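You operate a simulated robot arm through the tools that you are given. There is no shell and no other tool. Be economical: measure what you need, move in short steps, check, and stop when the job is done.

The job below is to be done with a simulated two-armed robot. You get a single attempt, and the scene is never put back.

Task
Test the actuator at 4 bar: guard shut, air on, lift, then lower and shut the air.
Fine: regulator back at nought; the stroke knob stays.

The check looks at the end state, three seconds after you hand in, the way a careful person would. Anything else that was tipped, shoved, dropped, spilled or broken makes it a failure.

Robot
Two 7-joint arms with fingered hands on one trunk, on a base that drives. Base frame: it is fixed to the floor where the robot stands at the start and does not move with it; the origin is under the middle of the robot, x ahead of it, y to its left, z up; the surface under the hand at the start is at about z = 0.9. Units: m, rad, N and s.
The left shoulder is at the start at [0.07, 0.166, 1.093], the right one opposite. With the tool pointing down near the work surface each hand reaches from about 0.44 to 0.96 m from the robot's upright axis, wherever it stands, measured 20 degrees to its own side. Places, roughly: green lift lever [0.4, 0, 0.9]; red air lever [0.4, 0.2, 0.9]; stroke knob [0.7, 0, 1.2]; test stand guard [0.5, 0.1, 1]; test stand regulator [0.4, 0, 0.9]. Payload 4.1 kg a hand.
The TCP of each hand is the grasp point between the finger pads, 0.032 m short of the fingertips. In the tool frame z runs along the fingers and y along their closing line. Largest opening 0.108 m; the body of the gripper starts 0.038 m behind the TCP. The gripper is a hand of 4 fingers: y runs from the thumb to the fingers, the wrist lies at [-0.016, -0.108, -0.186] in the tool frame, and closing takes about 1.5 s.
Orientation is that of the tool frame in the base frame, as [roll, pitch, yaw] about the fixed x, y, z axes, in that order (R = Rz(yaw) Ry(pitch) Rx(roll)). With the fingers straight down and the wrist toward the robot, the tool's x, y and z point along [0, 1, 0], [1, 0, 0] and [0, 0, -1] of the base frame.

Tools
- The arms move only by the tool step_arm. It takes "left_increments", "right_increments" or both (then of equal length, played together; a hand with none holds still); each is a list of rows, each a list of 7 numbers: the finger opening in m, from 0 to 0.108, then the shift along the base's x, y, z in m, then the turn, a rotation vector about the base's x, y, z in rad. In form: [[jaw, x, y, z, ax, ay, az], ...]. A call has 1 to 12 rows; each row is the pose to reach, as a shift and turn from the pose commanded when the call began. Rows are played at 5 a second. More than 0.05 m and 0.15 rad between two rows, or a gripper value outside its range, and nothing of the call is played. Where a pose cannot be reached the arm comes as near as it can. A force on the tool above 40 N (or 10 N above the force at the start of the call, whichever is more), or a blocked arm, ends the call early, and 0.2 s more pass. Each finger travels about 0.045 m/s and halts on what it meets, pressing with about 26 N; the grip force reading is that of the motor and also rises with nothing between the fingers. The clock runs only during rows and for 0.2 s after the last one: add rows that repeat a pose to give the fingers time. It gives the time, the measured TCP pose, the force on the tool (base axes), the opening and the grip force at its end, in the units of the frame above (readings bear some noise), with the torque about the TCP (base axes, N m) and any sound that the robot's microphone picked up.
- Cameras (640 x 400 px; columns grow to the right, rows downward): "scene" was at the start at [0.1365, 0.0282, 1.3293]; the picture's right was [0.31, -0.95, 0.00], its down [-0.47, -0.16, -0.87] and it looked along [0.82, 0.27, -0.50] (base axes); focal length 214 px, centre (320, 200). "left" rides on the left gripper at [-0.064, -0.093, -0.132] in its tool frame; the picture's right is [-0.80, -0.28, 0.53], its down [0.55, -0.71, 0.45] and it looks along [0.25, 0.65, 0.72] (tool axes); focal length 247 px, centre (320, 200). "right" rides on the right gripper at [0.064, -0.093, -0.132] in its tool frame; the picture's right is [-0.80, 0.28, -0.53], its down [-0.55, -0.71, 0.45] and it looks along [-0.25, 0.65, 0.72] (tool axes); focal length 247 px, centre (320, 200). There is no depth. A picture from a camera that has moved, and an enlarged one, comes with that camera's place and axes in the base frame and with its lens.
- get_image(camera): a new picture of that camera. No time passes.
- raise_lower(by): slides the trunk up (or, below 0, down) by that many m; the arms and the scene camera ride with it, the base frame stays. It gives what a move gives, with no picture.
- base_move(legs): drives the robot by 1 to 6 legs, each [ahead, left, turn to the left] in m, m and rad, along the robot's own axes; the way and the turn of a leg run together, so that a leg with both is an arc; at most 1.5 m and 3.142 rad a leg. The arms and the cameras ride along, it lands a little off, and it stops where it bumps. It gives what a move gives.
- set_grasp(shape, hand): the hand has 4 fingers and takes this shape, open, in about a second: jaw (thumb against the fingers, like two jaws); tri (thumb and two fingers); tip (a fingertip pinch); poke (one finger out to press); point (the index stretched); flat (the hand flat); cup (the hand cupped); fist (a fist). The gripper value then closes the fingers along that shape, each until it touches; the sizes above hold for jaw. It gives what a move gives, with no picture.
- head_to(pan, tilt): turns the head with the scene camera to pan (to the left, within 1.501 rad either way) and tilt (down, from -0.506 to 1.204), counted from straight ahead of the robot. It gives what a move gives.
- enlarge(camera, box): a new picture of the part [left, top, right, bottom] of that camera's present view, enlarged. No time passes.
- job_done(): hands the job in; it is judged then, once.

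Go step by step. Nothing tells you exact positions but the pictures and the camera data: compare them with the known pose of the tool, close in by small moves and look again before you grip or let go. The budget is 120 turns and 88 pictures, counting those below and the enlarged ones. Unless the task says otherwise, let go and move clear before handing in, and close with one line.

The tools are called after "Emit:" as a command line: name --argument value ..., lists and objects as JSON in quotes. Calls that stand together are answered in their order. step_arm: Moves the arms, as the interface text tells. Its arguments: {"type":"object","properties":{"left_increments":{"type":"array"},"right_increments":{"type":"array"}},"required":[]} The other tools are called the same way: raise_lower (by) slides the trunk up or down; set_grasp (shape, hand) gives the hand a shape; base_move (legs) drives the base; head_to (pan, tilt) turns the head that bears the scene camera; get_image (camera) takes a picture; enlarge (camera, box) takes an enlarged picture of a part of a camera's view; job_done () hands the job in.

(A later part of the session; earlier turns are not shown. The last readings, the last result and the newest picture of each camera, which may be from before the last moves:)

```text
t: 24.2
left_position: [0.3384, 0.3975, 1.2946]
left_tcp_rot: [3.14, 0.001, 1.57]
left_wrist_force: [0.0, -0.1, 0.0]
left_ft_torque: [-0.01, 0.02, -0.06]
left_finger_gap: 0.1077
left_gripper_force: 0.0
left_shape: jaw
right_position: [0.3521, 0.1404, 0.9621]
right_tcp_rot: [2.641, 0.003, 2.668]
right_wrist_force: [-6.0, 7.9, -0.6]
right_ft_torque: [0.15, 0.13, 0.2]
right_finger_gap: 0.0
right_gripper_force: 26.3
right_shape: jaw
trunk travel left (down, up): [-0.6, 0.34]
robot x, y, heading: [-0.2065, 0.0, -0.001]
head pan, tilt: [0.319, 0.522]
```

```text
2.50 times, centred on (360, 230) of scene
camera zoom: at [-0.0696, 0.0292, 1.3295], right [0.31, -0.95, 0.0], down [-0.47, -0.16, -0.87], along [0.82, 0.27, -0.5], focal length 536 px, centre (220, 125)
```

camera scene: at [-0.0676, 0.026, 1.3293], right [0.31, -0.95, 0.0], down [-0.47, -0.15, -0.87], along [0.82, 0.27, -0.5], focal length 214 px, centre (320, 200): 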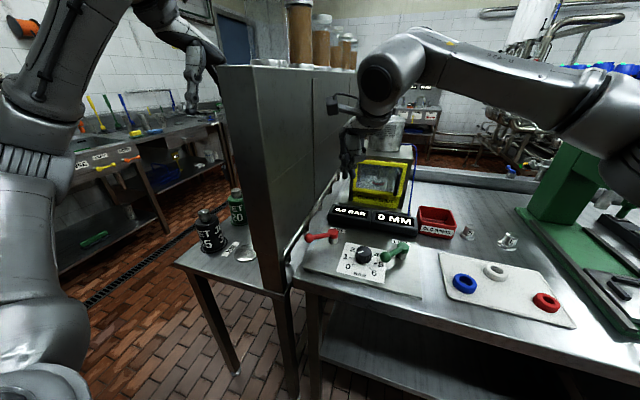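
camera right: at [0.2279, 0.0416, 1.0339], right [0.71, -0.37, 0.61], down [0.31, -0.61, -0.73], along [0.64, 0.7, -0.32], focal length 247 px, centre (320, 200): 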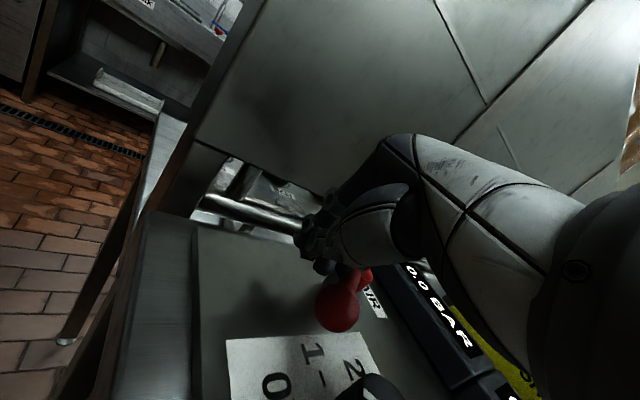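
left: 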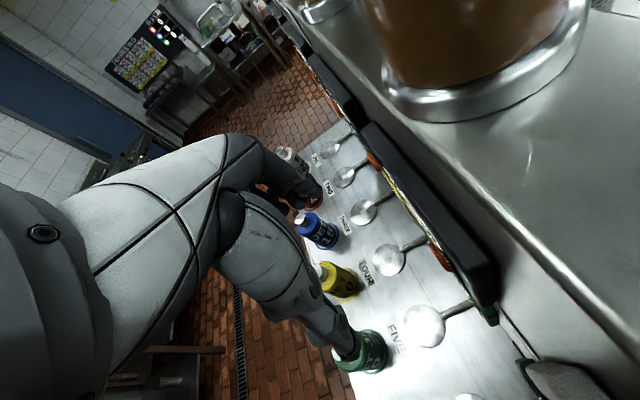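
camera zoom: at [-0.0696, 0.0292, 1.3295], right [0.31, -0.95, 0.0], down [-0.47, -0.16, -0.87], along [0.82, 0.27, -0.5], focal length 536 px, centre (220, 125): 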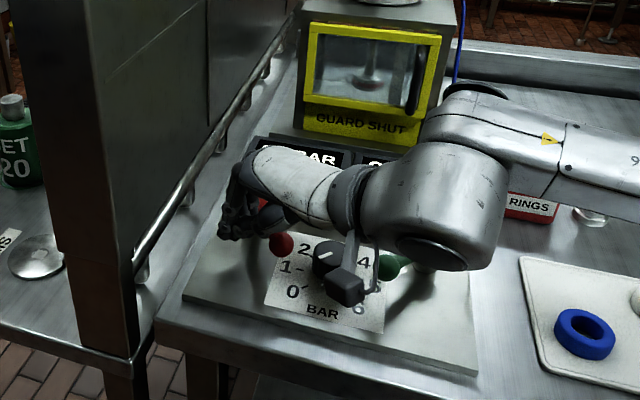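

The lever is now about 75° round. I push a little more to find its stop.

Emit:
step_arm --right_increments '[[0, 0.003, -0.008, 0, 0, 0, 0], [0, 0.006, -0.014, 0, 0, 0, 0], [0, 0.01, -0.02, 0, 0, 0, 0], [0, 0.01, -0.02, 0, 0, 0, 0]]'

Emit:
get_image --camera "right"

Emit:
enlarge --camera "scene" --box '[280, 150, 440, 310]'

```text
t: 25.0
left_position: [0.3383, 0.3991, 1.2949]
left_tcp_rot: [3.141, 0.001, 1.572]
left_wrist_force: [0.6, 0.1, 0.3]
left_ft_torque: [-0.01, 0.02, 0.03]
left_finger_gap: 0.1079
left_gripper_force: 0.1
left_shape: jaw
right_position: [0.353, 0.1286, 0.965]
right_tcp_rot: [2.638, -0.006, 2.684]
right_wrist_force: [-16.2, 13.5, 6.1]
right_ft_torque: [0.38, 0.1, 0.61]
right_finger_gap: 0.0
right_gripper_force: 25.8
right_shape: jaw
trunk travel left (down, up): [-0.6, 0.34]
robot x, y, heading: [-0.2041, 0.0042, -0.0]
head pan, tilt: [0.319, 0.522]
stopped in row 3 (right hand): the force on the tool passed its limit at 43 N (the readings are from after the stop); the commanded pose is now the measured one
```

```text
51 pictures are left
camera right: at [0.2308, 0.028, 1.0363], right [0.71, -0.36, 0.6], down [0.31, -0.6, -0.74], along [0.63, 0.71, -0.32], focal length 247 px, centre (320, 200)
```

right: 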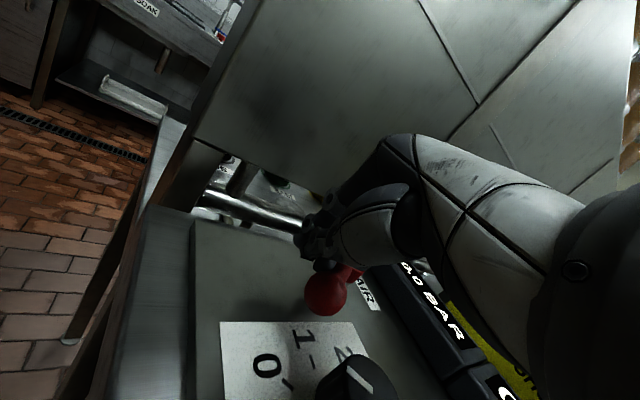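

```text
2.50 times, centred on (360, 230) of scene
camera zoom: at [-0.0697, 0.0294, 1.3296], right [0.31, -0.95, 0.0], down [-0.47, -0.16, -0.87], along [0.82, 0.27, -0.5], focal length 536 px, centre (220, 125)
```

zoom: 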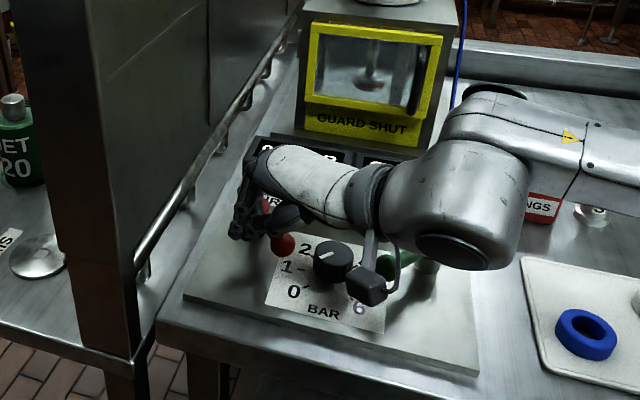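

The lever is against its stop (air ball now near (0.338, 0.097)). I lift off, straighten the hand and look at the displays.

Emit:
step_arm --right_increments '[[0, 0, 0.01, 0.01, 0, 0, 0], [0, 0, 0.01, 0.05, 0, 0, 0], [0, 0, 0.01, 0.09, 0, 0, 0], [0, 0, 0, 0.11, -0.12, 0.06, 0], [0, 0, 0, 0.13, -0.24, 0.12, 0], [0, 0, 0, 0.13, -0.36, 0.18, 0], [0, 0, 0, 0.13, -0.452, 0.22, 0], [0, 0, 0, 0.13, -0.452, 0.22, 0]]'

Emit:
step_arm --right_increments '[[0, 0, -0.02, 0, 0, 0, -0.14], [0, 0, -0.04, 0, 0, 0, -0.28], [0, 0, -0.06, 0, 0, 0, -0.42], [0, 0, -0.08, 0, 0, 0, -0.56], [0, 0, -0.08, 0, 0, 0, -0.7], [0, 0, -0.08, 0, 0, 0, -0.7]]'

Emit:
get_image --camera "right"

Emit:
enlarge --camera "scene" --box '[280, 150, 440, 310]'

```text
t: 26.8
left_position: [0.3394, 0.3961, 1.2942]
left_tcp_rot: [3.141, 0.0, 1.571]
left_wrist_force: [0.3, 0.2, -0.1]
left_ft_torque: [0.0, -0.03, -0.01]
left_finger_gap: 0.1073
left_gripper_force: 0.2
left_shape: jaw
right_position: [0.3573, 0.1234, 1.0941]
right_tcp_rot: [-3.141, 0.004, 2.677]
right_wrist_force: [0.4, 0.9, 0.2]
right_ft_torque: [0.02, 0.01, -0.03]
right_finger_gap: 0.0002
right_gripper_force: 25.5
right_shape: jaw
trunk travel left (down, up): [-0.6, 0.34]
robot x, y, heading: [-0.2079, -0.0005, -0.001]
head pan, tilt: [0.319, 0.522]
```

```text
t: 28.2
left_position: [0.3402, 0.3972, 1.2937]
left_tcp_rot: [-3.141, -0.001, 1.572]
left_wrist_force: [0.0, -0.1, 0.6]
left_ft_torque: [-0.03, 0.0, 0.0]
left_finger_gap: 0.1077
left_gripper_force: 0.1
left_shape: jaw
right_position: [0.3575, 0.0444, 1.0927]
right_tcp_rot: [-3.141, 0.005, 1.974]
right_wrist_force: [0.9, -0.7, 0.5]
right_ft_torque: [0.02, 0.01, 0.03]
right_finger_gap: 0.0
right_gripper_force: 26.0
right_shape: jaw
trunk travel left (down, up): [-0.6, 0.34]
robot x, y, heading: [-0.2045, -0.0023, -0.005]
head pan, tilt: [0.319, 0.522]
```

```text
49 pictures are left
camera right: at [0.2468, 0.068, 1.2246], right [0.57, -0.62, 0.53], down [-0.43, -0.78, -0.45], along [0.7, 0.02, -0.72], focal length 247 px, centre (320, 200)
```

right: 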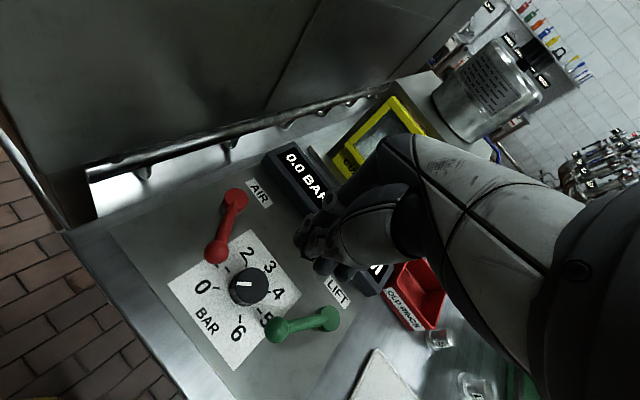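

```text
2.50 times, centred on (360, 230) of scene
camera zoom: at [-0.0681, 0.027, 1.3293], right [0.31, -0.95, 0.0], down [-0.47, -0.16, -0.87], along [0.82, 0.27, -0.5], focal length 536 px, centre (220, 125)
```

zoom: 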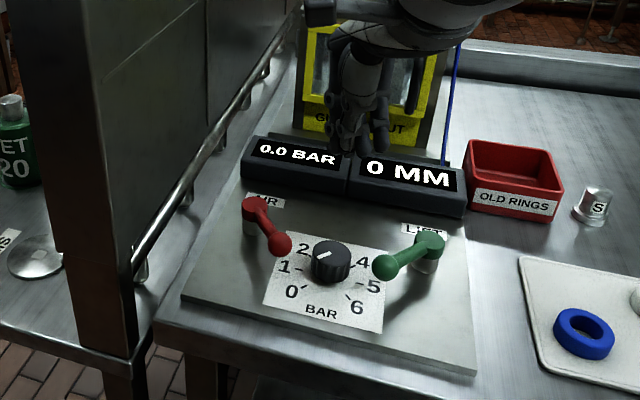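

Air is on, display 0.0 bar with the regulator at 0. Now I hover open fingers over the regulator knob (about (0.366, 0.048), top z 0.928).

Emit:
step_arm --right_increments '[[0.03, 0.009, 0.004, -0.03, 0, 0, 0.03], [0.055, 0.009, 0.004, -0.06, 0, 0, 0.06], [0.065, 0.009, 0.004, -0.09, 0, 0, 0.06], [0.065, 0.009, 0.004, -0.1, 0, 0, 0.06], [0.065, 0.009, 0.004, -0.1, 0, 0, 0.06], [0.065, 0.009, 0.004, -0.1, 0, 0, 0.06]]'

Emit:
get_image --camera "right"

Emit:
enlarge --camera "scene" --box '[300, 180, 420, 300]'

```text
t: 29.6
left_position: [0.3405, 0.3969, 1.2941]
left_tcp_rot: [3.14, 0.0, 1.572]
left_wrist_force: [-0.6, -0.2, -0.2]
left_ft_torque: [-0.02, -0.01, -0.02]
left_finger_gap: 0.1076
left_gripper_force: 0.1
left_shape: jaw
right_position: [0.3661, 0.0482, 0.9932]
right_tcp_rot: [-3.139, 0.001, 2.033]
right_wrist_force: [-0.3, -0.3, 0.2]
right_ft_torque: [-0.02, 0.01, -0.01]
right_finger_gap: 0.0645
right_gripper_force: 0.0
right_shape: jaw
trunk travel left (down, up): [-0.6, 0.34]
robot x, y, heading: [-0.2051, 0.001, -0.001]
head pan, tilt: [0.319, 0.522]
```

```text
47 pictures are left
camera right: at [0.2545, 0.0653, 1.1242], right [0.61, -0.58, 0.53], down [-0.38, -0.81, -0.44], along [0.69, 0.07, -0.72], focal length 247 px, centre (320, 200)
```

right: 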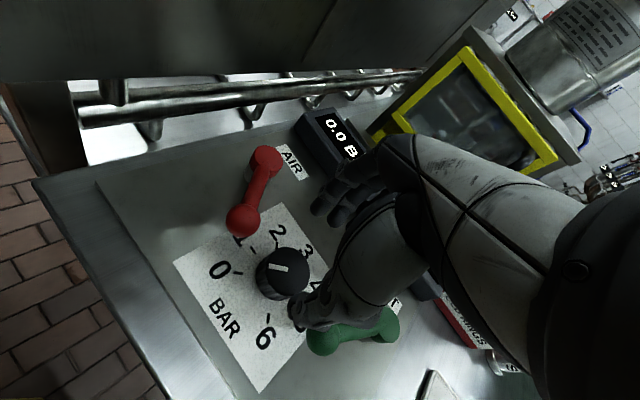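

```text
3.33 times, centred on (360, 240) of scene
camera zoom: at [-0.068, 0.0279, 1.3293], right [0.31, -0.95, 0.0], down [-0.47, -0.16, -0.87], along [0.82, 0.27, -0.5], focal length 715 px, centre (187, 67)
```

zoom: 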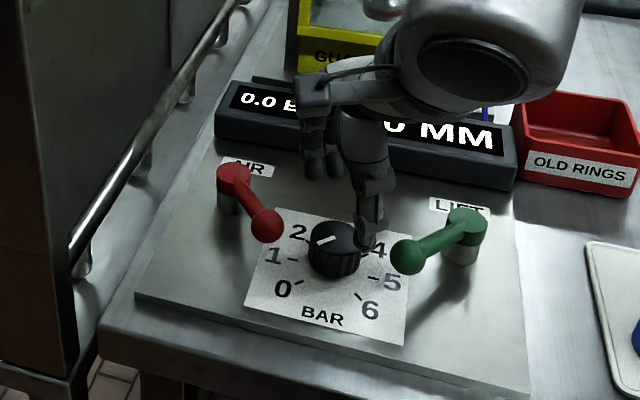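

The thumb clears the green ball by about a centimetre. I narrow the gap, descend around the knob and close on it.

Emit:
step_arm --right_increments '[[0.056, 0, 0, 0, 0, 0, -0.06], [0.056, 0, 0, 0, 0, 0, -0.06], [0.056, 0, 0, -0.02, 0, 0, -0.06], [0.056, 0, 0, -0.035, 0, 0, -0.06], [0.056, 0, 0, -0.049, 0, 0, -0.06], [0.056, 0, 0, -0.049, 0, 0, -0.06]]'

Emit:
enlarge --camera "scene" --box '[300, 180, 420, 300]'

Emit:
get_image --camera "right"

```text
t: 31.0
left_position: [0.3393, 0.3978, 1.2956]
left_tcp_rot: [3.14, 0.0, 1.571]
left_wrist_force: [0.8, -0.4, -0.4]
left_ft_torque: [0.01, 0.02, -0.02]
left_finger_gap: 0.1075
left_gripper_force: 0.1
left_shape: jaw
right_position: [0.3674, 0.0492, 0.9445]
right_tcp_rot: [3.141, 0.003, 1.977]
right_wrist_force: [-0.7, -0.8, 2.5]
right_ft_torque: [-0.06, 0.0, -0.03]
right_finger_gap: 0.0572
right_gripper_force: 0.0
right_shape: jaw
trunk travel left (down, up): [-0.6, 0.34]
robot x, y, heading: [-0.1995, -0.0019, -0.004]
head pan, tilt: [0.319, 0.522]
```

```text
3.33 times, centred on (360, 240) of scene
camera zoom: at [-0.0687, 0.0277, 1.3294], right [0.31, -0.95, 0.0], down [-0.47, -0.16, -0.87], along [0.82, 0.27, -0.5], focal length 715 px, centre (187, 67)
```

zoom: 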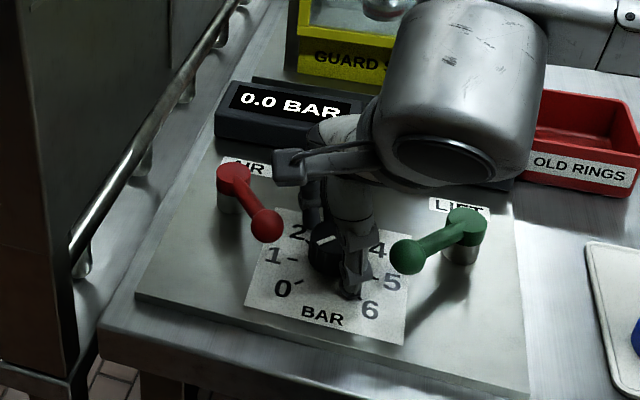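

```text
44 pictures are left
camera right: at [0.2551, 0.0728, 1.0752], right [0.57, -0.62, 0.54], down [-0.43, -0.78, -0.45], along [0.7, 0.02, -0.72], focal length 247 px, centre (320, 200)
```

right: 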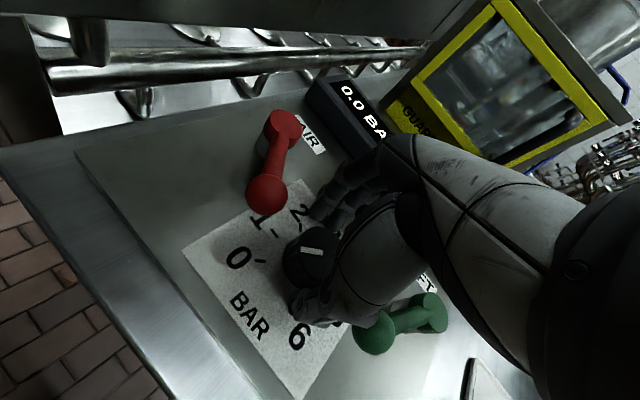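

Positioned around the knob; now I close.

Emit:
step_arm --right_increments '[[0.05, 0, 0, 0, 0, 0, 0], [0.045, 0, 0, 0, 0, 0, 0], [0.04, 0, 0, 0, 0, 0, 0], [0.035, 0, 0, 0, 0, 0, 0], [0.03, 0, 0, 0, 0, 0, 0], [0.03, 0, 0, 0, 0, 0, 0]]'

```text
t: 32.4
left_position: [0.3378, 0.396, 1.2948]
left_tcp_rot: [3.141, -0.001, 1.572]
left_wrist_force: [-0.1, -0.3, 0.5]
left_ft_torque: [0.0, -0.01, 0.01]
left_finger_gap: 0.1078
left_gripper_force: 0.1
left_shape: jaw
right_position: [0.3667, 0.0484, 0.9438]
right_tcp_rot: [-3.141, 0.003, 1.976]
right_wrist_force: [-5.2, -3.8, 0.0]
right_ft_torque: [-0.1, 0.0, 0.03]
right_finger_gap: 0.036
right_gripper_force: 16.8
right_shape: jaw
trunk travel left (down, up): [-0.6, 0.34]
robot x, y, heading: [-0.2079, -0.0006, -0.0]
head pan, tilt: [0.319, 0.522]
```

Gripped at 36 mm. I turn clockwise about 57°.

Emit:
step_arm --right_increments '[[0.02, 0, 0, 0, 0, 0, 0], [0.02, 0, 0, 0, 0, 0, -0.14], [0.02, 0, 0, 0, 0, 0, -0.28], [0.02, 0, 0, 0, 0, 0, -0.42], [0.02, 0, 0, 0, 0, 0, -0.56], [0.02, 0, 0, 0, 0, 0, -0.7], [0.02, 0, 0, 0, 0, 0, -0.84], [0.02, 0, 0, 0, 0, 0, -0.98], [0.02, 0, 0, 0, 0, 0, -0.98]]'

Emit:
enlarge --camera "scene" --box '[300, 180, 420, 300]'

```text
t: 34.4
left_position: [0.3374, 0.3932, 1.2959]
left_tcp_rot: [3.141, -0.003, 1.57]
left_wrist_force: [1.4, -1.2, 0.5]
left_ft_torque: [0.03, 0.0, -0.01]
left_finger_gap: 0.1075
left_gripper_force: 0.0
left_shape: jaw
right_position: [0.3624, 0.044, 0.9462]
right_tcp_rot: [-3.14, 0.0, 0.995]
right_wrist_force: [-20.6, -28.4, -7.0]
right_ft_torque: [-0.74, 0.37, 0.28]
right_finger_gap: 0.0332
right_gripper_force: 25.8
right_shape: jaw
trunk travel left (down, up): [-0.6, 0.34]
robot x, y, heading: [-0.2027, 0.0019, -0.002]
head pan, tilt: [0.319, 0.522]
```

```text
3.33 times, centred on (360, 240) of scene
camera zoom: at [-0.0707, 0.0231, 1.3297], right [0.31, -0.95, 0.0], down [-0.47, -0.15, -0.87], along [0.82, 0.27, -0.5], focal length 715 px, centre (187, 67)
```

zoom: 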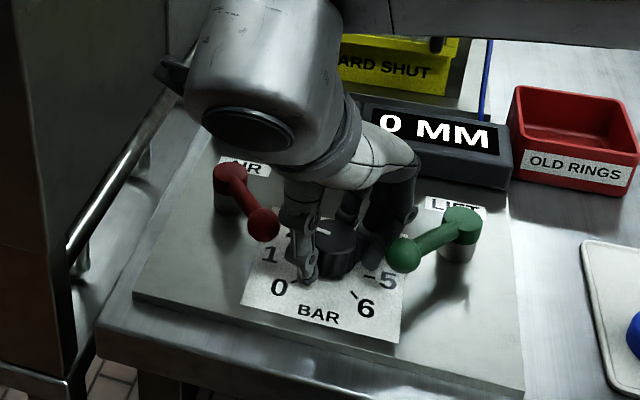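

The knob turned about a bar. I open slightly and lift to read it.

Emit:
step_arm --right_increments '[[0.045, 0.002, 0.002, 0, 0, 0, 0], [0.05, 0.003, 0.003, 0, 0, 0, 0.1], [0.054, 0.004, 0.004, 0, 0, 0, 0.15], [0.054, 0.004, 0.004, 0.02, 0, 0, 0.15], [0.054, 0.004, 0.004, 0.05, 0, 0, 0.15], [0.054, 0.004, 0.004, 0.055, 0, 0, 0.3], [0.054, 0.004, 0.004, 0.055, 0, 0, 0.44], [0.054, 0.004, 0.004, 0.055, 0, 0, 0.58], [0.054, 0.004, 0.004, 0.055, 0, 0, 0.72], [0.054, 0.004, 0.004, 0.055, 0, 0, 0.86], [0.054, 0.004, 0.004, 0.055, 0, 0, 0.98]]'

Emit:
enlarge --camera "right" --box '[140, 80, 400, 360]'

```text
t: 36.8
left_position: [0.3406, 0.3964, 1.2951]
left_tcp_rot: [-3.141, 0.001, 1.572]
left_wrist_force: [-0.8, -0.1, 0.3]
left_ft_torque: [0.02, -0.01, -0.01]
left_finger_gap: 0.1077
left_gripper_force: 0.1
left_shape: jaw
right_position: [0.3694, 0.0525, 0.999]
right_tcp_rot: [-3.14, 0.004, 1.978]
right_wrist_force: [-1.3, 0.4, 0.2]
right_ft_torque: [0.02, 0.0, 0.03]
right_finger_gap: 0.054
right_gripper_force: 0.0
right_shape: jaw
trunk travel left (down, up): [-0.6, 0.34]
robot x, y, heading: [-0.2052, -0.0015, -0.005]
head pan, tilt: [0.319, 0.522]
```

```text
1.43 times, centred on (270, 220) of right
camera zoom: at [0.2589, 0.076, 1.1308], right [0.58, -0.62, 0.53], down [-0.43, -0.79, -0.44], along [0.7, 0.03, -0.72], focal length 353 px, centre (391, 171)
```

zoom: 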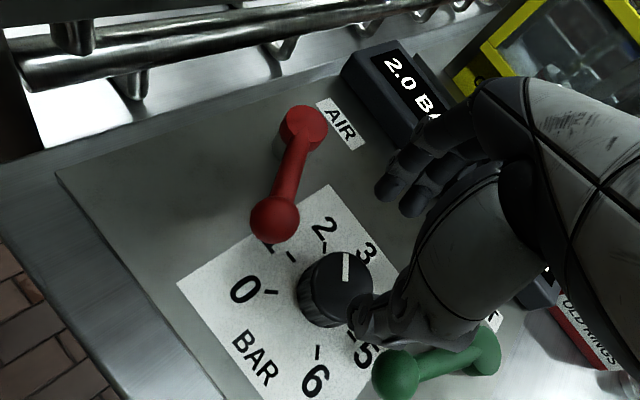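

The display reads 2.0 bar. The second half-turn will be shifted slightly to keep off the red ball; I descend and grip again.

Emit:
step_arm --right_increments '[[0.056, -0.004, -0.005, 0, 0, 0, 0.07], [0.056, -0.004, -0.005, -0.02, 0, 0, 0.07], [0.056, -0.004, -0.005, -0.04, 0, 0, 0.07], [0.056, -0.004, -0.005, -0.054, 0, 0, 0.07], [0.045, -0.004, -0.005, -0.054, 0, 0, 0.07], [0.035, -0.004, -0.005, -0.054, 0, 0, 0.07], [0.03, -0.004, -0.005, -0.054, 0, 0, 0.07], [0.02, -0.004, -0.005, -0.054, 0, 0, 0.07], [0.02, -0.004, -0.005, -0.054, 0, 0, 0.07]]'

Emit:
enlarge --camera "scene" --box '[300, 180, 420, 300]'

```text
t: 38.8
left_position: [0.3382, 0.3968, 1.2945]
left_tcp_rot: [3.141, 0.0, 1.571]
left_wrist_force: [-0.4, -0.5, -0.4]
left_ft_torque: [-0.01, 0.02, -0.03]
left_finger_gap: 0.1076
left_gripper_force: 0.0
left_shape: jaw
right_position: [0.3663, 0.0469, 0.9451]
right_tcp_rot: [-3.14, 0.005, 2.046]
right_wrist_force: [-2.6, -3.7, -0.9]
right_ft_torque: [-0.08, 0.05, 0.05]
right_finger_gap: 0.0323
right_gripper_force: 18.8
right_shape: jaw
trunk travel left (down, up): [-0.6, 0.34]
robot x, y, heading: [-0.2048, 0.0014, -0.001]
head pan, tilt: [0.319, 0.522]
```

```text
3.33 times, centred on (360, 240) of scene
camera zoom: at [-0.0682, 0.0275, 1.3293], right [0.31, -0.95, 0.0], down [-0.47, -0.16, -0.87], along [0.82, 0.27, -0.5], focal length 715 px, centre (187, 67)
```

zoom: 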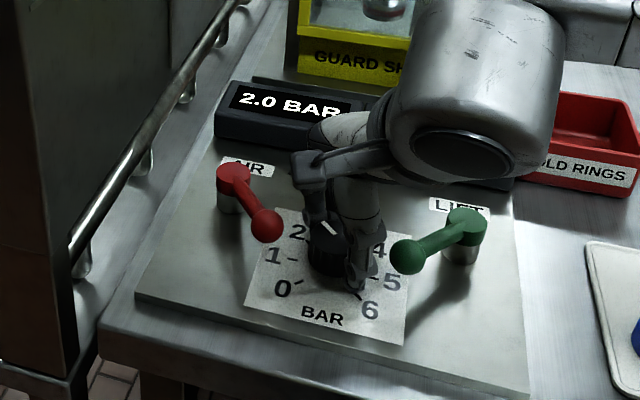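

Pointer and display agree at 2.0. I turn clockwise about 0.7 rad and read again.

Emit:
step_arm --right_increments '[[0.015, 0, 0, 0, 0, 0, -0.14], [0.015, 0, 0, 0, 0, 0, -0.28], [0.015, 0, 0, 0, 0, 0, -0.42], [0.015, 0, 0, 0, 0, 0, -0.56], [0.015, 0, 0, 0, 0, 0, -0.7], [0.015, 0, 0, 0, 0, 0, -0.7]]'

Emit:
get_image --camera "right"

```text
t: 40.2
left_position: [0.3365, 0.3904, 1.2966]
left_tcp_rot: [3.14, -0.007, 1.569]
left_wrist_force: [-0.5, -0.2, 0.0]
left_ft_torque: [-0.04, 0.03, 0.01]
left_finger_gap: 0.1077
left_gripper_force: 0.1
left_shape: jaw
right_position: [0.3647, 0.0418, 0.9449]
right_tcp_rot: [-3.14, 0.003, 1.343]
right_wrist_force: [-13.6, -36.0, -2.6]
right_ft_torque: [-0.85, 0.26, 0.41]
right_finger_gap: 0.0312
right_gripper_force: 26.2
right_shape: jaw
trunk travel left (down, up): [-0.6, 0.34]
robot x, y, heading: [-0.2065, 0.0021, -0.001]
head pan, tilt: [0.319, 0.522]
```

```text
40 pictures are left
camera right: at [0.2885, 0.1261, 1.0772], right [0.1, -0.84, 0.53], down [-0.81, -0.38, -0.45], along [0.57, -0.39, -0.72], focal length 247 px, centre (320, 200)
```

right: 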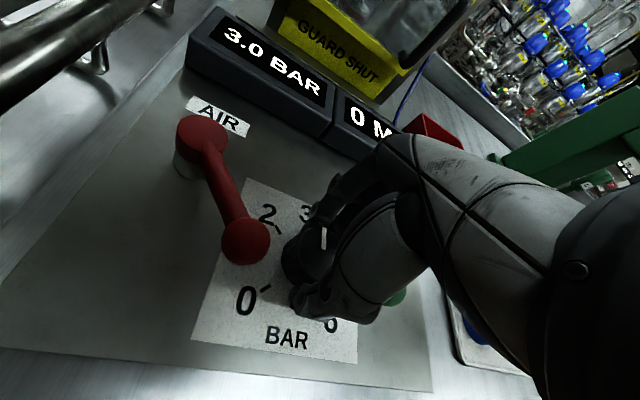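

3.0 bar now. The side force suggests the knob centre lies about 1 cm nearer the robot than my TCP; I'll release gently, lift, and regrip with a corrected centre.

Emit:
step_arm --right_increments '[[0.03, -0.002, -0.004, 0, 0, 0, 0], [0.042, -0.002, -0.005, 0, 0, 0, 0], [0.054, -0.003, -0.003, 0, 0, 0, 0], [0.056, -0.003, -0.003, 0, 0, 0, 0], [0.056, -0.003, -0.003, 0.025, 0, 0, 0], [0.056, -0.003, -0.003, 0.055, 0, 0, 0], [0.056, -0.003, -0.003, 0.055, 0, 0, 0.14], [0.056, -0.003, -0.003, 0.055, 0, 0, 0.28], [0.056, -0.003, -0.003, 0.055, 0, 0, 0.42], [0.056, -0.003, -0.003, 0.055, 0, 0, 0.56], [0.056, -0.003, -0.003, 0.055, 0, 0, 0.56]]'

Emit:
enlarge --camera "scene" --box '[300, 180, 420, 300]'

Emit:
enlarge --camera "right" --box '[180, 130, 400, 350]'

```text
t: 42.6
left_position: [0.3391, 0.3972, 1.2956]
left_tcp_rot: [3.142, 0.002, 1.571]
left_wrist_force: [0.1, -1.1, -0.6]
left_ft_torque: [-0.04, 0.0, 0.0]
left_finger_gap: 0.1075
left_gripper_force: 0.0
left_shape: jaw
right_position: [0.3644, 0.0443, 1.0001]
right_tcp_rot: [-3.14, 0.003, 1.908]
right_wrist_force: [0.1, -0.2, -0.6]
right_ft_torque: [-0.03, 0.01, 0.03]
right_finger_gap: 0.0561
right_gripper_force: 0.1
right_shape: jaw
trunk travel left (down, up): [-0.6, 0.34]
robot x, y, heading: [-0.2029, 0.0022, -0.001]
head pan, tilt: [0.319, 0.522]
```

```text
3.33 times, centred on (360, 240) of scene
camera zoom: at [-0.0685, 0.0284, 1.3294], right [0.31, -0.95, 0.0], down [-0.47, -0.16, -0.87], along [0.82, 0.27, -0.5], focal length 715 px, centre (187, 67)
```

zoom: 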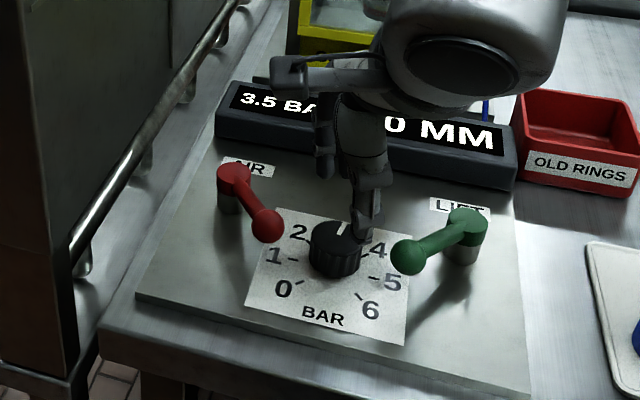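

```text
1.82 times, centred on (290, 240) of right
camera zoom: at [0.2535, 0.0763, 1.1324], right [0.53, -0.66, 0.54], down [-0.48, -0.75, -0.44], along [0.7, -0.02, -0.72], focal length 449 px, centre (374, 127)
```

zoom: 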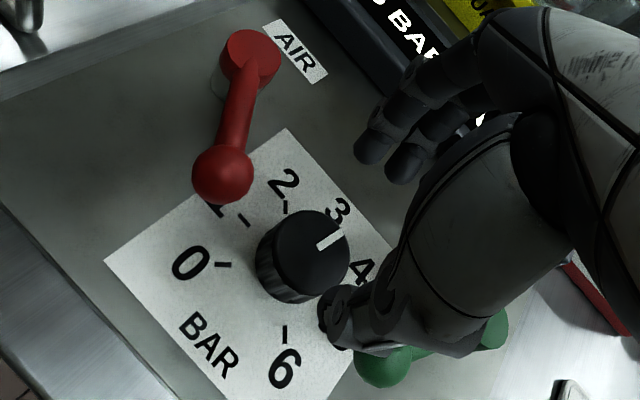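

Release dragged it to 3.5 bar. It appears to click in half-bar steps; I regrip for the last half bar.

Emit:
step_arm --right_increments '[[0.056, 0, 0.004, -0.02, 0, 0, 0], [0.056, 0, 0.004, -0.04, 0, 0, 0], [0.056, 0, 0.004, -0.055, 0, 0, 0], [0.045, 0, 0.004, -0.055, 0, 0, 0], [0.035, 0, 0.004, -0.055, 0, 0, 0], [0.025, 0, 0.004, -0.055, 0, 0, 0], [0.02, 0, 0.004, -0.055, 0, 0, 0], [0.02, 0, 0.004, -0.055, 0, 0, -0.1], [0.02, 0, 0.004, -0.055, 0, 0, -0.2], [0.02, 0, 0.004, -0.055, 0, 0, -0.3], [0.02, 0, 0.004, -0.055, 0, 0, -0.3]]'

Emit:
get_image --camera "right"

```text
t: 45.0
left_position: [0.3388, 0.3962, 1.2952]
left_tcp_rot: [-3.141, 0.0, 1.57]
left_wrist_force: [0.3, -0.1, 0.2]
left_ft_torque: [0.01, -0.02, 0.01]
left_finger_gap: 0.1077
left_gripper_force: 0.0
left_shape: jaw
right_position: [0.3628, 0.0496, 0.9453]
right_tcp_rot: [-3.14, 0.004, 1.603]
right_wrist_force: [-7.8, -4.3, -6.6]
right_ft_torque: [-0.12, 0.18, 0.03]
right_finger_gap: 0.0331
right_gripper_force: 25.9
right_shape: jaw
trunk travel left (down, up): [-0.6, 0.34]
robot x, y, heading: [-0.2053, -0.004, 0.0]
head pan, tilt: [0.319, 0.522]
```

```text
37 pictures are left
camera right: at [0.267, 0.1107, 1.0769], right [0.31, -0.79, 0.53], down [-0.69, -0.57, -0.44], along [0.66, -0.23, -0.72], focal length 247 px, centre (320, 200)
```

right: 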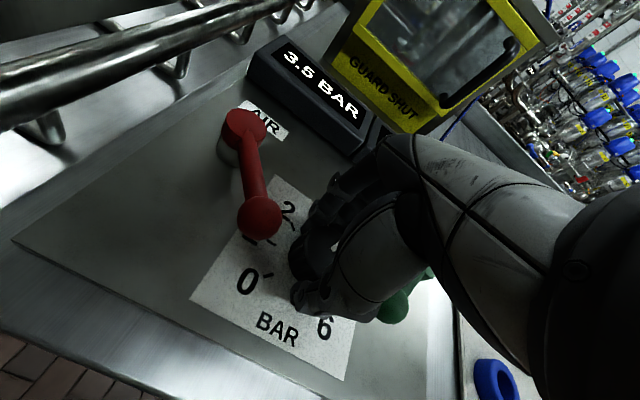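

Still about 3.5. I turn a bit more and read enlarged.

Emit:
step_arm --right_increments '[[0.015, 0, 0, 0, 0, 0, -0.1], [0.015, 0, 0, 0, 0, 0, -0.2], [0.015, 0, 0, 0, 0, 0, -0.28], [0.015, 0, 0, 0, 0, 0, -0.28]]'

Emit:
enlarge --camera "right" --box '[200, 20, 420, 340]'

```text
t: 46.0
left_position: [0.3383, 0.3942, 1.2956]
left_tcp_rot: [3.141, -0.002, 1.572]
left_wrist_force: [0.1, -0.6, 0.0]
left_ft_torque: [0.0, 0.02, 0.0]
left_finger_gap: 0.1076
left_gripper_force: 0.1
left_shape: jaw
right_position: [0.3612, 0.0466, 0.9457]
right_tcp_rot: [-3.14, 0.003, 1.323]
right_wrist_force: [-7.3, -13.4, -8.1]
right_ft_torque: [-0.32, 0.09, 0.1]
right_finger_gap: 0.0329
right_gripper_force: 25.8
right_shape: jaw
trunk travel left (down, up): [-0.6, 0.34]
robot x, y, heading: [-0.2043, -0.0024, 0.0]
head pan, tilt: [0.319, 0.522]
```

```text
1.25 times, centred on (310, 180) of right
camera zoom: at [0.2879, 0.1332, 1.0771], right [0.08, -0.84, 0.53], down [-0.82, -0.36, -0.45], along [0.57, -0.4, -0.72], focal length 309 px, centre (332, 225)
```

zoom: 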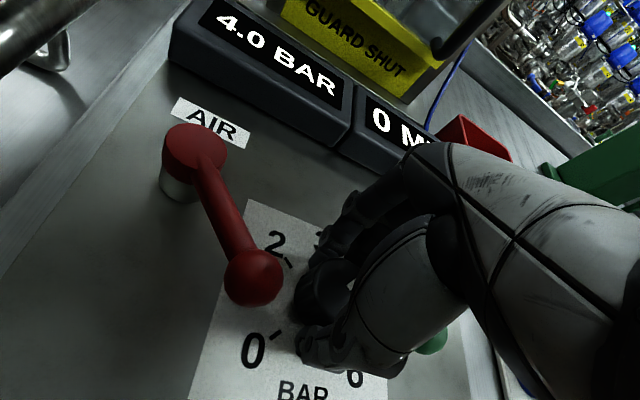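

It reads 4.0 bar. I relieve the side force, open evenly and lift straight off.

Emit:
step_arm --right_increments '[[0.02, -0.001, -0.002, 0, 0, 0, 0], [0.03, -0.001, -0.002, 0, 0, 0, 0], [0.036, -0.001, -0.002, 0, 0, 0, 0], [0.042, -0.001, -0.002, 0, 0, 0, 0], [0.05, -0.001, -0.002, 0, 0, 0, 0], [0.056, -0.001, -0.002, 0, 0, 0, 0], [0.056, -0.001, -0.002, 0.02, 0, 0, 0], [0.056, -0.001, -0.002, 0.055, 0, 0, 0], [0.056, -0.001, -0.002, 0.1, 0, 0, 0]]'

Emit:
enlarge --camera "scene" --box '[300, 180, 420, 300]'

Emit:
get_image --camera "right"

```text
t: 48.0
left_position: [0.3376, 0.3976, 1.2953]
left_tcp_rot: [-3.141, -0.001, 1.571]
left_wrist_force: [-1.1, -0.7, 0.8]
left_ft_torque: [-0.02, -0.01, -0.03]
left_finger_gap: 0.1075
left_gripper_force: 0.0
left_shape: jaw
right_position: [0.3601, 0.0493, 1.0458]
right_tcp_rot: [-3.139, 0.005, 1.325]
right_wrist_force: [0.3, -0.4, 0.2]
right_ft_torque: [0.0, -0.03, 0.02]
right_finger_gap: 0.0557
right_gripper_force: 0.1
right_shape: jaw
trunk travel left (down, up): [-0.6, 0.34]
robot x, y, heading: [-0.2065, 0.0009, -0.001]
head pan, tilt: [0.319, 0.522]
```

```text
3.33 times, centred on (360, 240) of scene
camera zoom: at [-0.0693, 0.0281, 1.3294], right [0.31, -0.95, 0.0], down [-0.47, -0.16, -0.87], along [0.82, 0.27, -0.5], focal length 715 px, centre (187, 67)
```

zoom: 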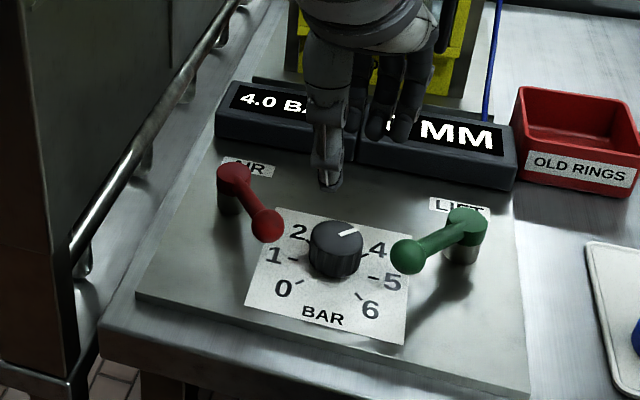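

```text
34 pictures are left
camera right: at [0.2858, 0.136, 1.1774], right [0.08, -0.84, 0.54], down [-0.82, -0.36, -0.44], along [0.57, -0.4, -0.72], focal length 247 px, centre (320, 200)
```

right: 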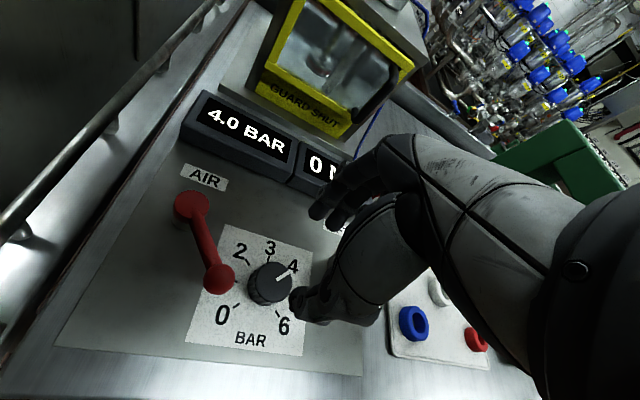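

4.0 bar is set with the pointer on 4. Now the green lift lever: I close the fingers, yaw about 45° and set down at its front-left side.

Emit:
step_arm --right_increments '[[0.03, 0.005, -0.01, 0, 0, 0, 0.14], [0.01, 0.01, -0.02, 0, 0, 0, 0.28], [0, 0.018, -0.03, 0, 0, 0, 0.42], [0, 0.025, -0.04, 0, 0, 0, 0.56], [0, 0.025, -0.04, 0, 0, 0, 0.7], [0, 0.025, -0.04, 0, 0, 0, 0.84], [0, 0.025, -0.04, 0, 0, 0, 0.95], [0, 0.025, -0.04, -0.03, 0, 0, 1.03], [0, 0.025, -0.04, -0.06, 0, 0, 1.03], [0, 0.025, -0.04, -0.079, 0, 0, 1.03], [0, 0.025, -0.04, -0.079, 0, 0, 1.03]]'

Emit:
get_image --camera "scene"

Emit:
get_image --camera "right"

```text
t: 50.4
left_position: [0.3384, 0.3974, 1.2931]
left_tcp_rot: [-3.141, 0.0, 1.572]
left_wrist_force: [0.1, 0.1, -0.6]
left_ft_torque: [-0.01, 0.05, 0.04]
left_finger_gap: 0.1075
left_gripper_force: 0.0
left_shape: jaw
right_position: [0.3885, 0.0053, 0.9643]
right_tcp_rot: [-3.14, 0.002, 2.356]
right_wrist_force: [0.4, -0.2, 0.0]
right_ft_torque: [-0.02, 0.0, -0.02]
right_finger_gap: 0.0001
right_gripper_force: 26.1
right_shape: jaw
trunk travel left (down, up): [-0.6, 0.34]
robot x, y, heading: [-0.2095, -0.0021, -0.005]
head pan, tilt: [0.319, 0.522]
```

```text
33 pictures are left
camera scene: at [-0.0684, 0.0278, 1.3293], right [0.31, -0.95, 0.0], down [-0.47, -0.16, -0.87], along [0.82, 0.27, -0.5], focal length 214 px, centre (320, 200)
```

scene: 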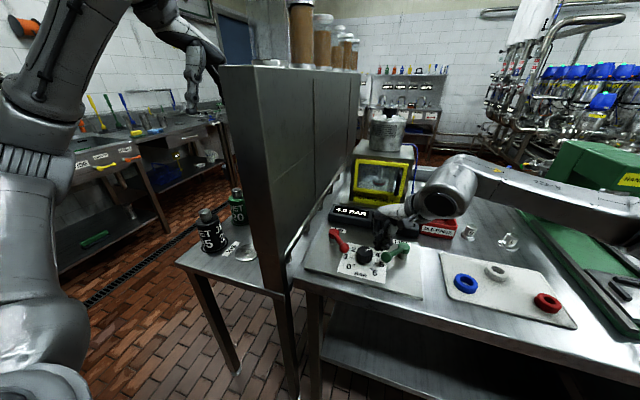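

```text
32 pictures are left
camera right: at [0.2759, -0.0128, 1.0956], right [0.76, -0.36, 0.53], down [-0.11, -0.89, -0.44], along [0.64, 0.28, -0.72], focal length 247 px, centre (320, 200)
```

right: 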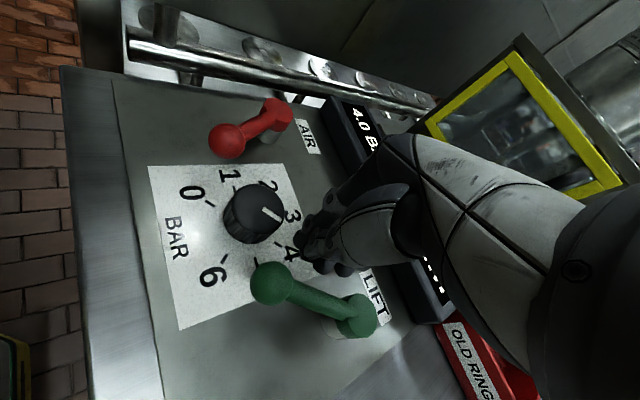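

The fingers are between the knob and the green lever. I sweep it clockwise-to-robot side, as with the air lever.

Emit:
step_arm --right_increments '[[0, -0.008, -0.008, 0.002, 0, 0, 0], [0, -0.017, -0.017, 0.002, 0, 0, 0], [0, -0.026, -0.026, 0.002, 0, 0, 0], [0, -0.033, -0.033, 0.002, 0, 0, 0], [0, -0.036, -0.043, 0.002, 0, 0, 0], [0, -0.037, -0.053, 0.002, 0, 0, 0], [0, -0.036, -0.062, 0.002, 0, 0, 0]]'

Emit:
get_image --camera "right"

Emit:
enlarge --camera "scene" --box '[310, 130, 450, 300]'

```text
t: 52.0
left_position: [0.3367, 0.4007, 1.2943]
left_tcp_rot: [3.141, 0.002, 1.571]
left_wrist_force: [0.0, 0.2, -0.1]
left_ft_torque: [-0.01, 0.04, 0.01]
left_finger_gap: 0.1076
left_gripper_force: 0.0
left_shape: jaw
right_position: [0.3487, -0.0515, 0.9685]
right_tcp_rot: [-3.139, 0.006, 2.359]
right_wrist_force: [-10.6, 15.7, 1.4]
right_ft_torque: [0.34, 0.24, 0.19]
right_finger_gap: 0.0
right_gripper_force: 26.1
right_shape: jaw
trunk travel left (down, up): [-0.6, 0.34]
robot x, y, heading: [-0.2033, 0.0021, 0.002]
head pan, tilt: [0.319, 0.522]
```

```text
31 pictures are left
camera right: at [0.2363, -0.0713, 1.1006], right [0.76, -0.36, 0.54], down [-0.11, -0.89, -0.44], along [0.64, 0.28, -0.72], focal length 247 px, centre (320, 200)
```

right: 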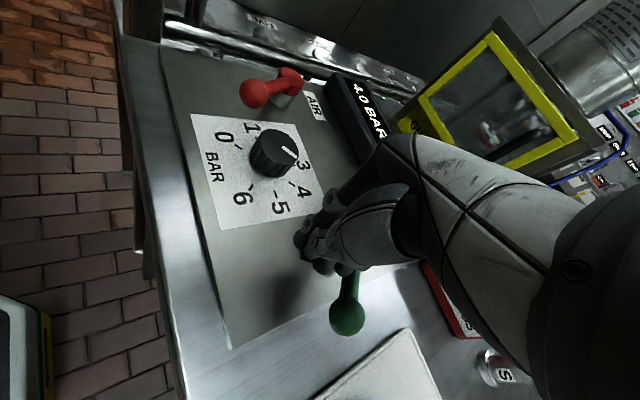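

```text
2.35 times, centred on (380, 215) of scene
camera zoom: at [-0.0711, 0.0317, 1.3296], right [0.31, -0.95, 0.0], down [-0.47, -0.16, -0.87], along [0.82, 0.27, -0.5], focal length 505 px, centre (179, 165)
```

zoom: 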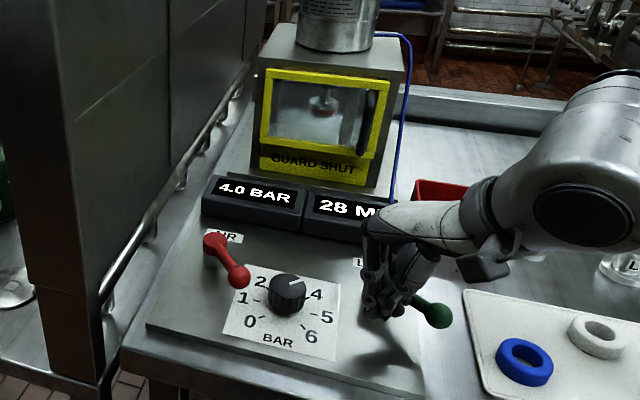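

Lift works: the display shows 28 mm at 4.0 bar. I nudge slightly to the stop and wait a moment for the full stroke.

Emit:
step_arm --right_increments '[[0, 0.002, -0.005, 0, 0, 0, 0], [0, 0.003, -0.009, 0, 0, 0, 0], [0, 0, 0.004, 0, 0, 0, 0], [0, 0, 0.008, 0.03, 0, 0, 0], [0, 0, 0.008, 0.08, 0, 0, 0], [0, 0, 0.008, 0.08, 0, 0, 0], [0, 0, 0.008, 0.08, 0, 0, 0], [0, 0, 0.008, 0.08, 0, 0, 0], [0, 0, 0.008, 0.08, 0, 0, 0], [0, 0, 0.008, 0.08, 0, 0, 0]]'

Emit:
enlarge --camera "scene" --box '[310, 130, 450, 300]'

```text
t: 52.5
left_position: [0.3357, 0.4008, 1.2946]
left_tcp_rot: [3.142, 0.001, 1.573]
left_wrist_force: [0.9, 0.4, 0.1]
left_ft_torque: [0.02, 0.01, 0.0]
left_finger_gap: 0.1075
left_gripper_force: 0.2
left_shape: jaw
right_position: [0.3474, -0.0552, 0.9694]
right_tcp_rot: [-3.141, -0.006, 2.368]
right_wrist_force: [-17.3, 21.4, 4.3]
right_ft_torque: [0.45, 0.31, 0.2]
right_finger_gap: 0.0
right_gripper_force: 25.7
right_shape: jaw
trunk travel left (down, up): [-0.6, 0.34]
robot x, y, heading: [-0.2059, -0.0012, 0.001]
head pan, tilt: [0.319, 0.522]
stopped in row 2 (right hand): the force on the tool passed its limit at 42 N (the readings are from after the stop); the commanded pose is now the measured one
```

```text
2.35 times, centred on (380, 215) of scene
camera zoom: at [-0.0701, 0.0304, 1.3295], right [0.31, -0.95, 0.0], down [-0.47, -0.16, -0.87], along [0.82, 0.27, -0.5], focal length 505 px, centre (179, 165)
```

zoom: 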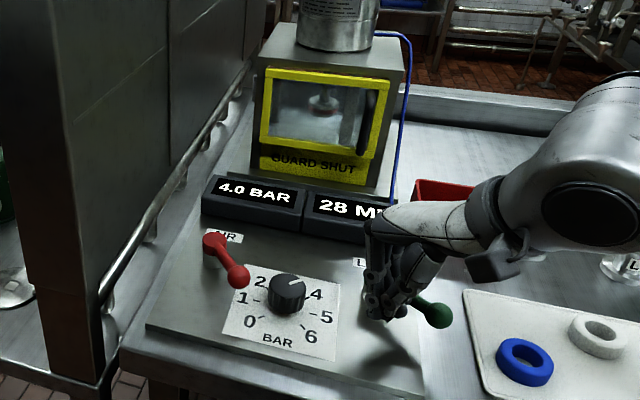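

28 mm held against the stop. Now to lower: I lift off, swing the hand to the other (front-right) side of the green lever.

Emit:
step_arm --right_increments '[[0, 0, 0.01, 0.01, 0, 0, 0], [0, 0, 0.01, 0.055, 0, 0, 0], [0, 0.005, 0.0, 0.085, 0, 0, -0.14], [0, 0.015, -0.01, 0.085, 0, 0, -0.28], [0, 0.025, -0.02, 0.085, 0, 0, -0.42], [0, 0.035, -0.03, 0.085, 0, 0, -0.56], [0, 0.039, -0.04, 0.085, 0, 0, -0.7], [0, 0.039, -0.05, 0.085, 0, 0, -0.84], [0, 0.039, -0.055, 0.085, 0, 0, -0.98], [0, 0.039, -0.058, 0.085, 0, 0, -1.12], [0, 0.039, -0.058, 0.085, 0, 0, -1.26], [0, 0.039, -0.058, 0.085, 0, 0, -1.4]]'

Emit:
enlarge --camera "scene" --box '[310, 130, 450, 300]'

```text
t: 55.1
left_position: [0.3387, 0.3981, 1.294]
left_tcp_rot: [-3.141, 0.001, 1.571]
left_wrist_force: [0.1, 0.6, 0.8]
left_ft_torque: [-0.01, -0.03, -0.01]
left_finger_gap: 0.1077
left_gripper_force: 0.0
left_shape: jaw
right_position: [0.3915, -0.1185, 1.0524]
right_tcp_rot: [-3.139, -0.002, 0.959]
right_wrist_force: [0.9, -0.7, -0.4]
right_ft_torque: [-0.02, 0.02, -0.05]
right_finger_gap: 0.0002
right_gripper_force: 26.0
right_shape: jaw
trunk travel left (down, up): [-0.6, 0.34]
robot x, y, heading: [-0.2053, -0.0009, -0.002]
head pan, tilt: [0.319, 0.522]
```

```text
2.35 times, centred on (380, 215) of scene
camera zoom: at [-0.0684, 0.0289, 1.3293], right [0.31, -0.95, 0.0], down [-0.47, -0.16, -0.87], along [0.82, 0.27, -0.5], focal length 505 px, centre (179, 165)
```

zoom: 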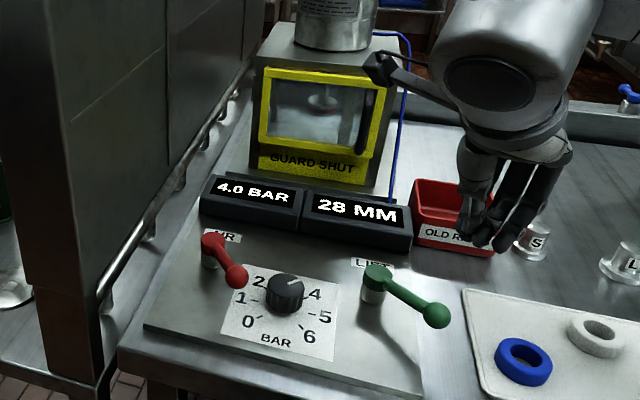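

The piston is up at 28 mm. I descend beside the green lever and push it back.

Emit:
step_arm --right_increments '[[0, 0, 0, -0.03, 0, 0, 0], [0, 0, 0, -0.06, 0, 0, 0], [0, 0, 0, -0.085, 0, 0, 0], [0, 0, 0, -0.085, 0, 0, 0], [0, -0.0065, 0.0075, -0.085, 0, 0, 0], [0, -0.0185, 0.0175, -0.085, 0, 0, 0], [0, -0.0305, 0.0295, -0.085, 0, 0, 0], [0, -0.0385, 0.0395, -0.085, 0, 0, 0], [0, -0.0435, 0.0515, -0.085, 0, 0, 0], [0, -0.0435, 0.0615, -0.085, 0, 0, 0], [0, -0.0425, 0.0665, -0.085, 0, 0, 0]]'

Emit:
enlarge --camera "scene" --box '[310, 130, 450, 300]'

```text
t: 57.5
left_position: [0.3386, 0.3977, 1.294]
left_tcp_rot: [3.141, 0.0, 1.569]
left_wrist_force: [0.5, -0.4, 0.2]
left_ft_torque: [0.01, -0.01, -0.02]
left_finger_gap: 0.1077
left_gripper_force: 0.1
left_shape: jaw
right_position: [0.3477, -0.0514, 0.9673]
right_tcp_rot: [-3.14, -0.001, 0.963]
right_wrist_force: [-1.5, -0.9, -1.3]
right_ft_torque: [0.0, 0.04, -0.03]
right_finger_gap: 0.0
right_gripper_force: 26.4
right_shape: jaw
trunk travel left (down, up): [-0.6, 0.34]
robot x, y, heading: [-0.2052, 0.0009, -0.0]
head pan, tilt: [0.319, 0.522]
```

```text
2.35 times, centred on (380, 215) of scene
camera zoom: at [-0.0688, 0.0282, 1.3293], right [0.31, -0.95, 0.0], down [-0.47, -0.16, -0.87], along [0.82, 0.27, -0.5], focal length 505 px, centre (179, 165)
```

zoom: 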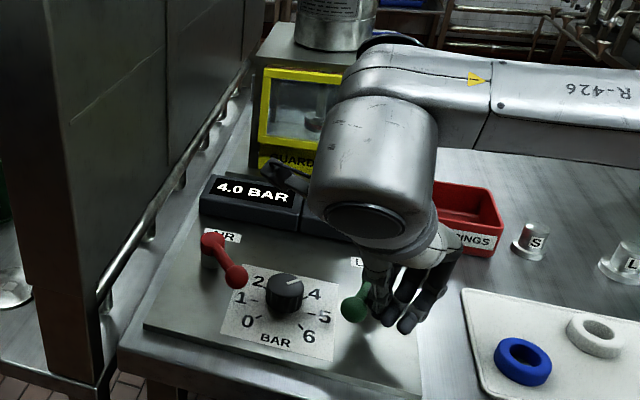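

The lever is most of the way back; I push on to its stop.

Emit:
step_arm --right_increments '[[0, 0.001, 0.008, 0, 0, 0, 0], [0, 0.003, 0.014, 0, 0, 0, 0], [0, 0.006, 0.02, 0, 0, 0, 0], [0, 0.009, 0.026, 0, 0, 0, 0], [0, 0.012, 0.032, 0, 0, 0, 0]]'

```text
t: 58.5
left_position: [0.3389, 0.3934, 1.2958]
left_tcp_rot: [3.139, 0.001, 1.568]
left_wrist_force: [-0.6, -0.1, 0.2]
left_ft_torque: [-0.02, 0.01, 0.01]
left_finger_gap: 0.1078
left_gripper_force: 0.2
left_shape: jaw
right_position: [0.3508, -0.0369, 0.9659]
right_tcp_rot: [-3.14, 0.014, 0.952]
right_wrist_force: [-15.7, -24.2, 5.9]
right_ft_torque: [-0.54, 0.29, -0.3]
right_finger_gap: 0.0
right_gripper_force: 26.6
right_shape: jaw
trunk travel left (down, up): [-0.6, 0.34]
robot x, y, heading: [-0.2043, 0.0004, -0.005]
head pan, tilt: [0.319, 0.522]
stopped in row 5 (right hand): the force on the tool passed its limit at 44 N (the readings are from after the stop); the commanded pose is now the measured one
```

The stop is reached. I lift off and go above the front-right side of the red air lever.

Emit:
step_arm --right_increments '[[0, 0, -0.012, 0, 0, 0, 0], [0, 0, -0.012, 0.045, 0, 0, 0], [0, 0.01, 0.0, 0.085, 0, 0, 0], [0, 0.02, 0.04, 0.085, 0, 0, 0], [0, 0.035, 0.08, 0.085, 0, 0, 0], [0, 0.044, 0.109, 0.085, 0, 0, 0], [0, 0.044, 0.109, 0.085, 0, 0, 0]]'

Emit:
enlarge --camera "scene" --box '[310, 130, 450, 300]'

Emit:
get_image --camera "right"

```text
t: 60.1
left_position: [0.3395, 0.396, 1.2948]
left_tcp_rot: [-3.141, 0.0, 1.568]
left_wrist_force: [0.6, -0.7, 0.0]
left_ft_torque: [0.01, 0.0, 0.03]
left_finger_gap: 0.1076
left_gripper_force: 0.0
left_shape: jaw
right_position: [0.3994, 0.0773, 1.0515]
right_tcp_rot: [-3.137, 0.007, 0.958]
right_wrist_force: [0.5, 0.6, 0.6]
right_ft_torque: [0.0, 0.03, -0.01]
right_finger_gap: 0.0
right_gripper_force: 25.7
right_shape: jaw
trunk travel left (down, up): [-0.6, 0.34]
robot x, y, heading: [-0.207, -0.0007, -0.009]
head pan, tilt: [0.319, 0.522]
```

```text
2.35 times, centred on (380, 215) of scene
camera zoom: at [-0.0689, 0.0267, 1.3294], right [0.31, -0.95, 0.0], down [-0.47, -0.15, -0.87], along [0.82, 0.27, -0.5], focal length 505 px, centre (179, 165)
```

zoom: 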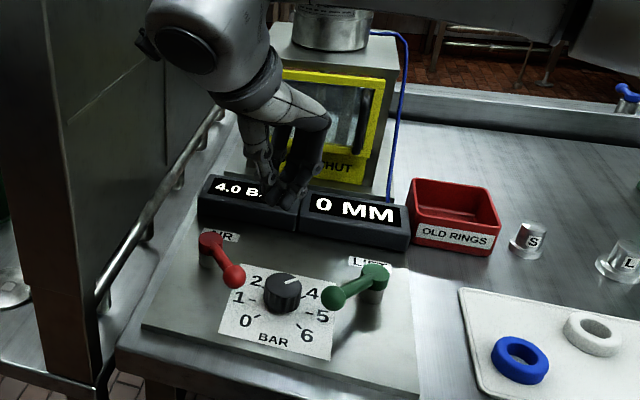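

```text
25 pictures are left
camera right: at [0.3612, 0.1839, 1.1823], right [-0.22, -0.81, 0.54], down [-0.9, -0.04, -0.44], along [0.38, -0.58, -0.72], focal length 247 px, centre (320, 200)
```

right: 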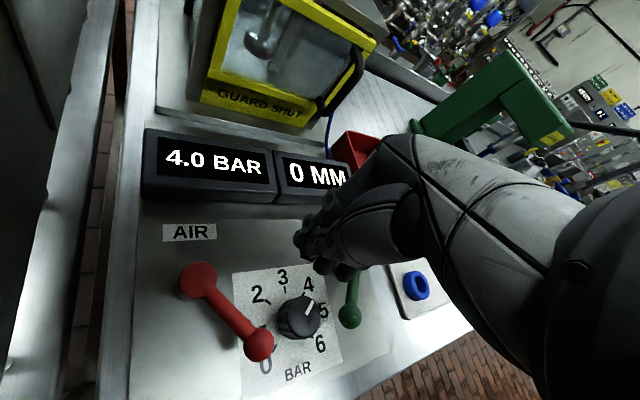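

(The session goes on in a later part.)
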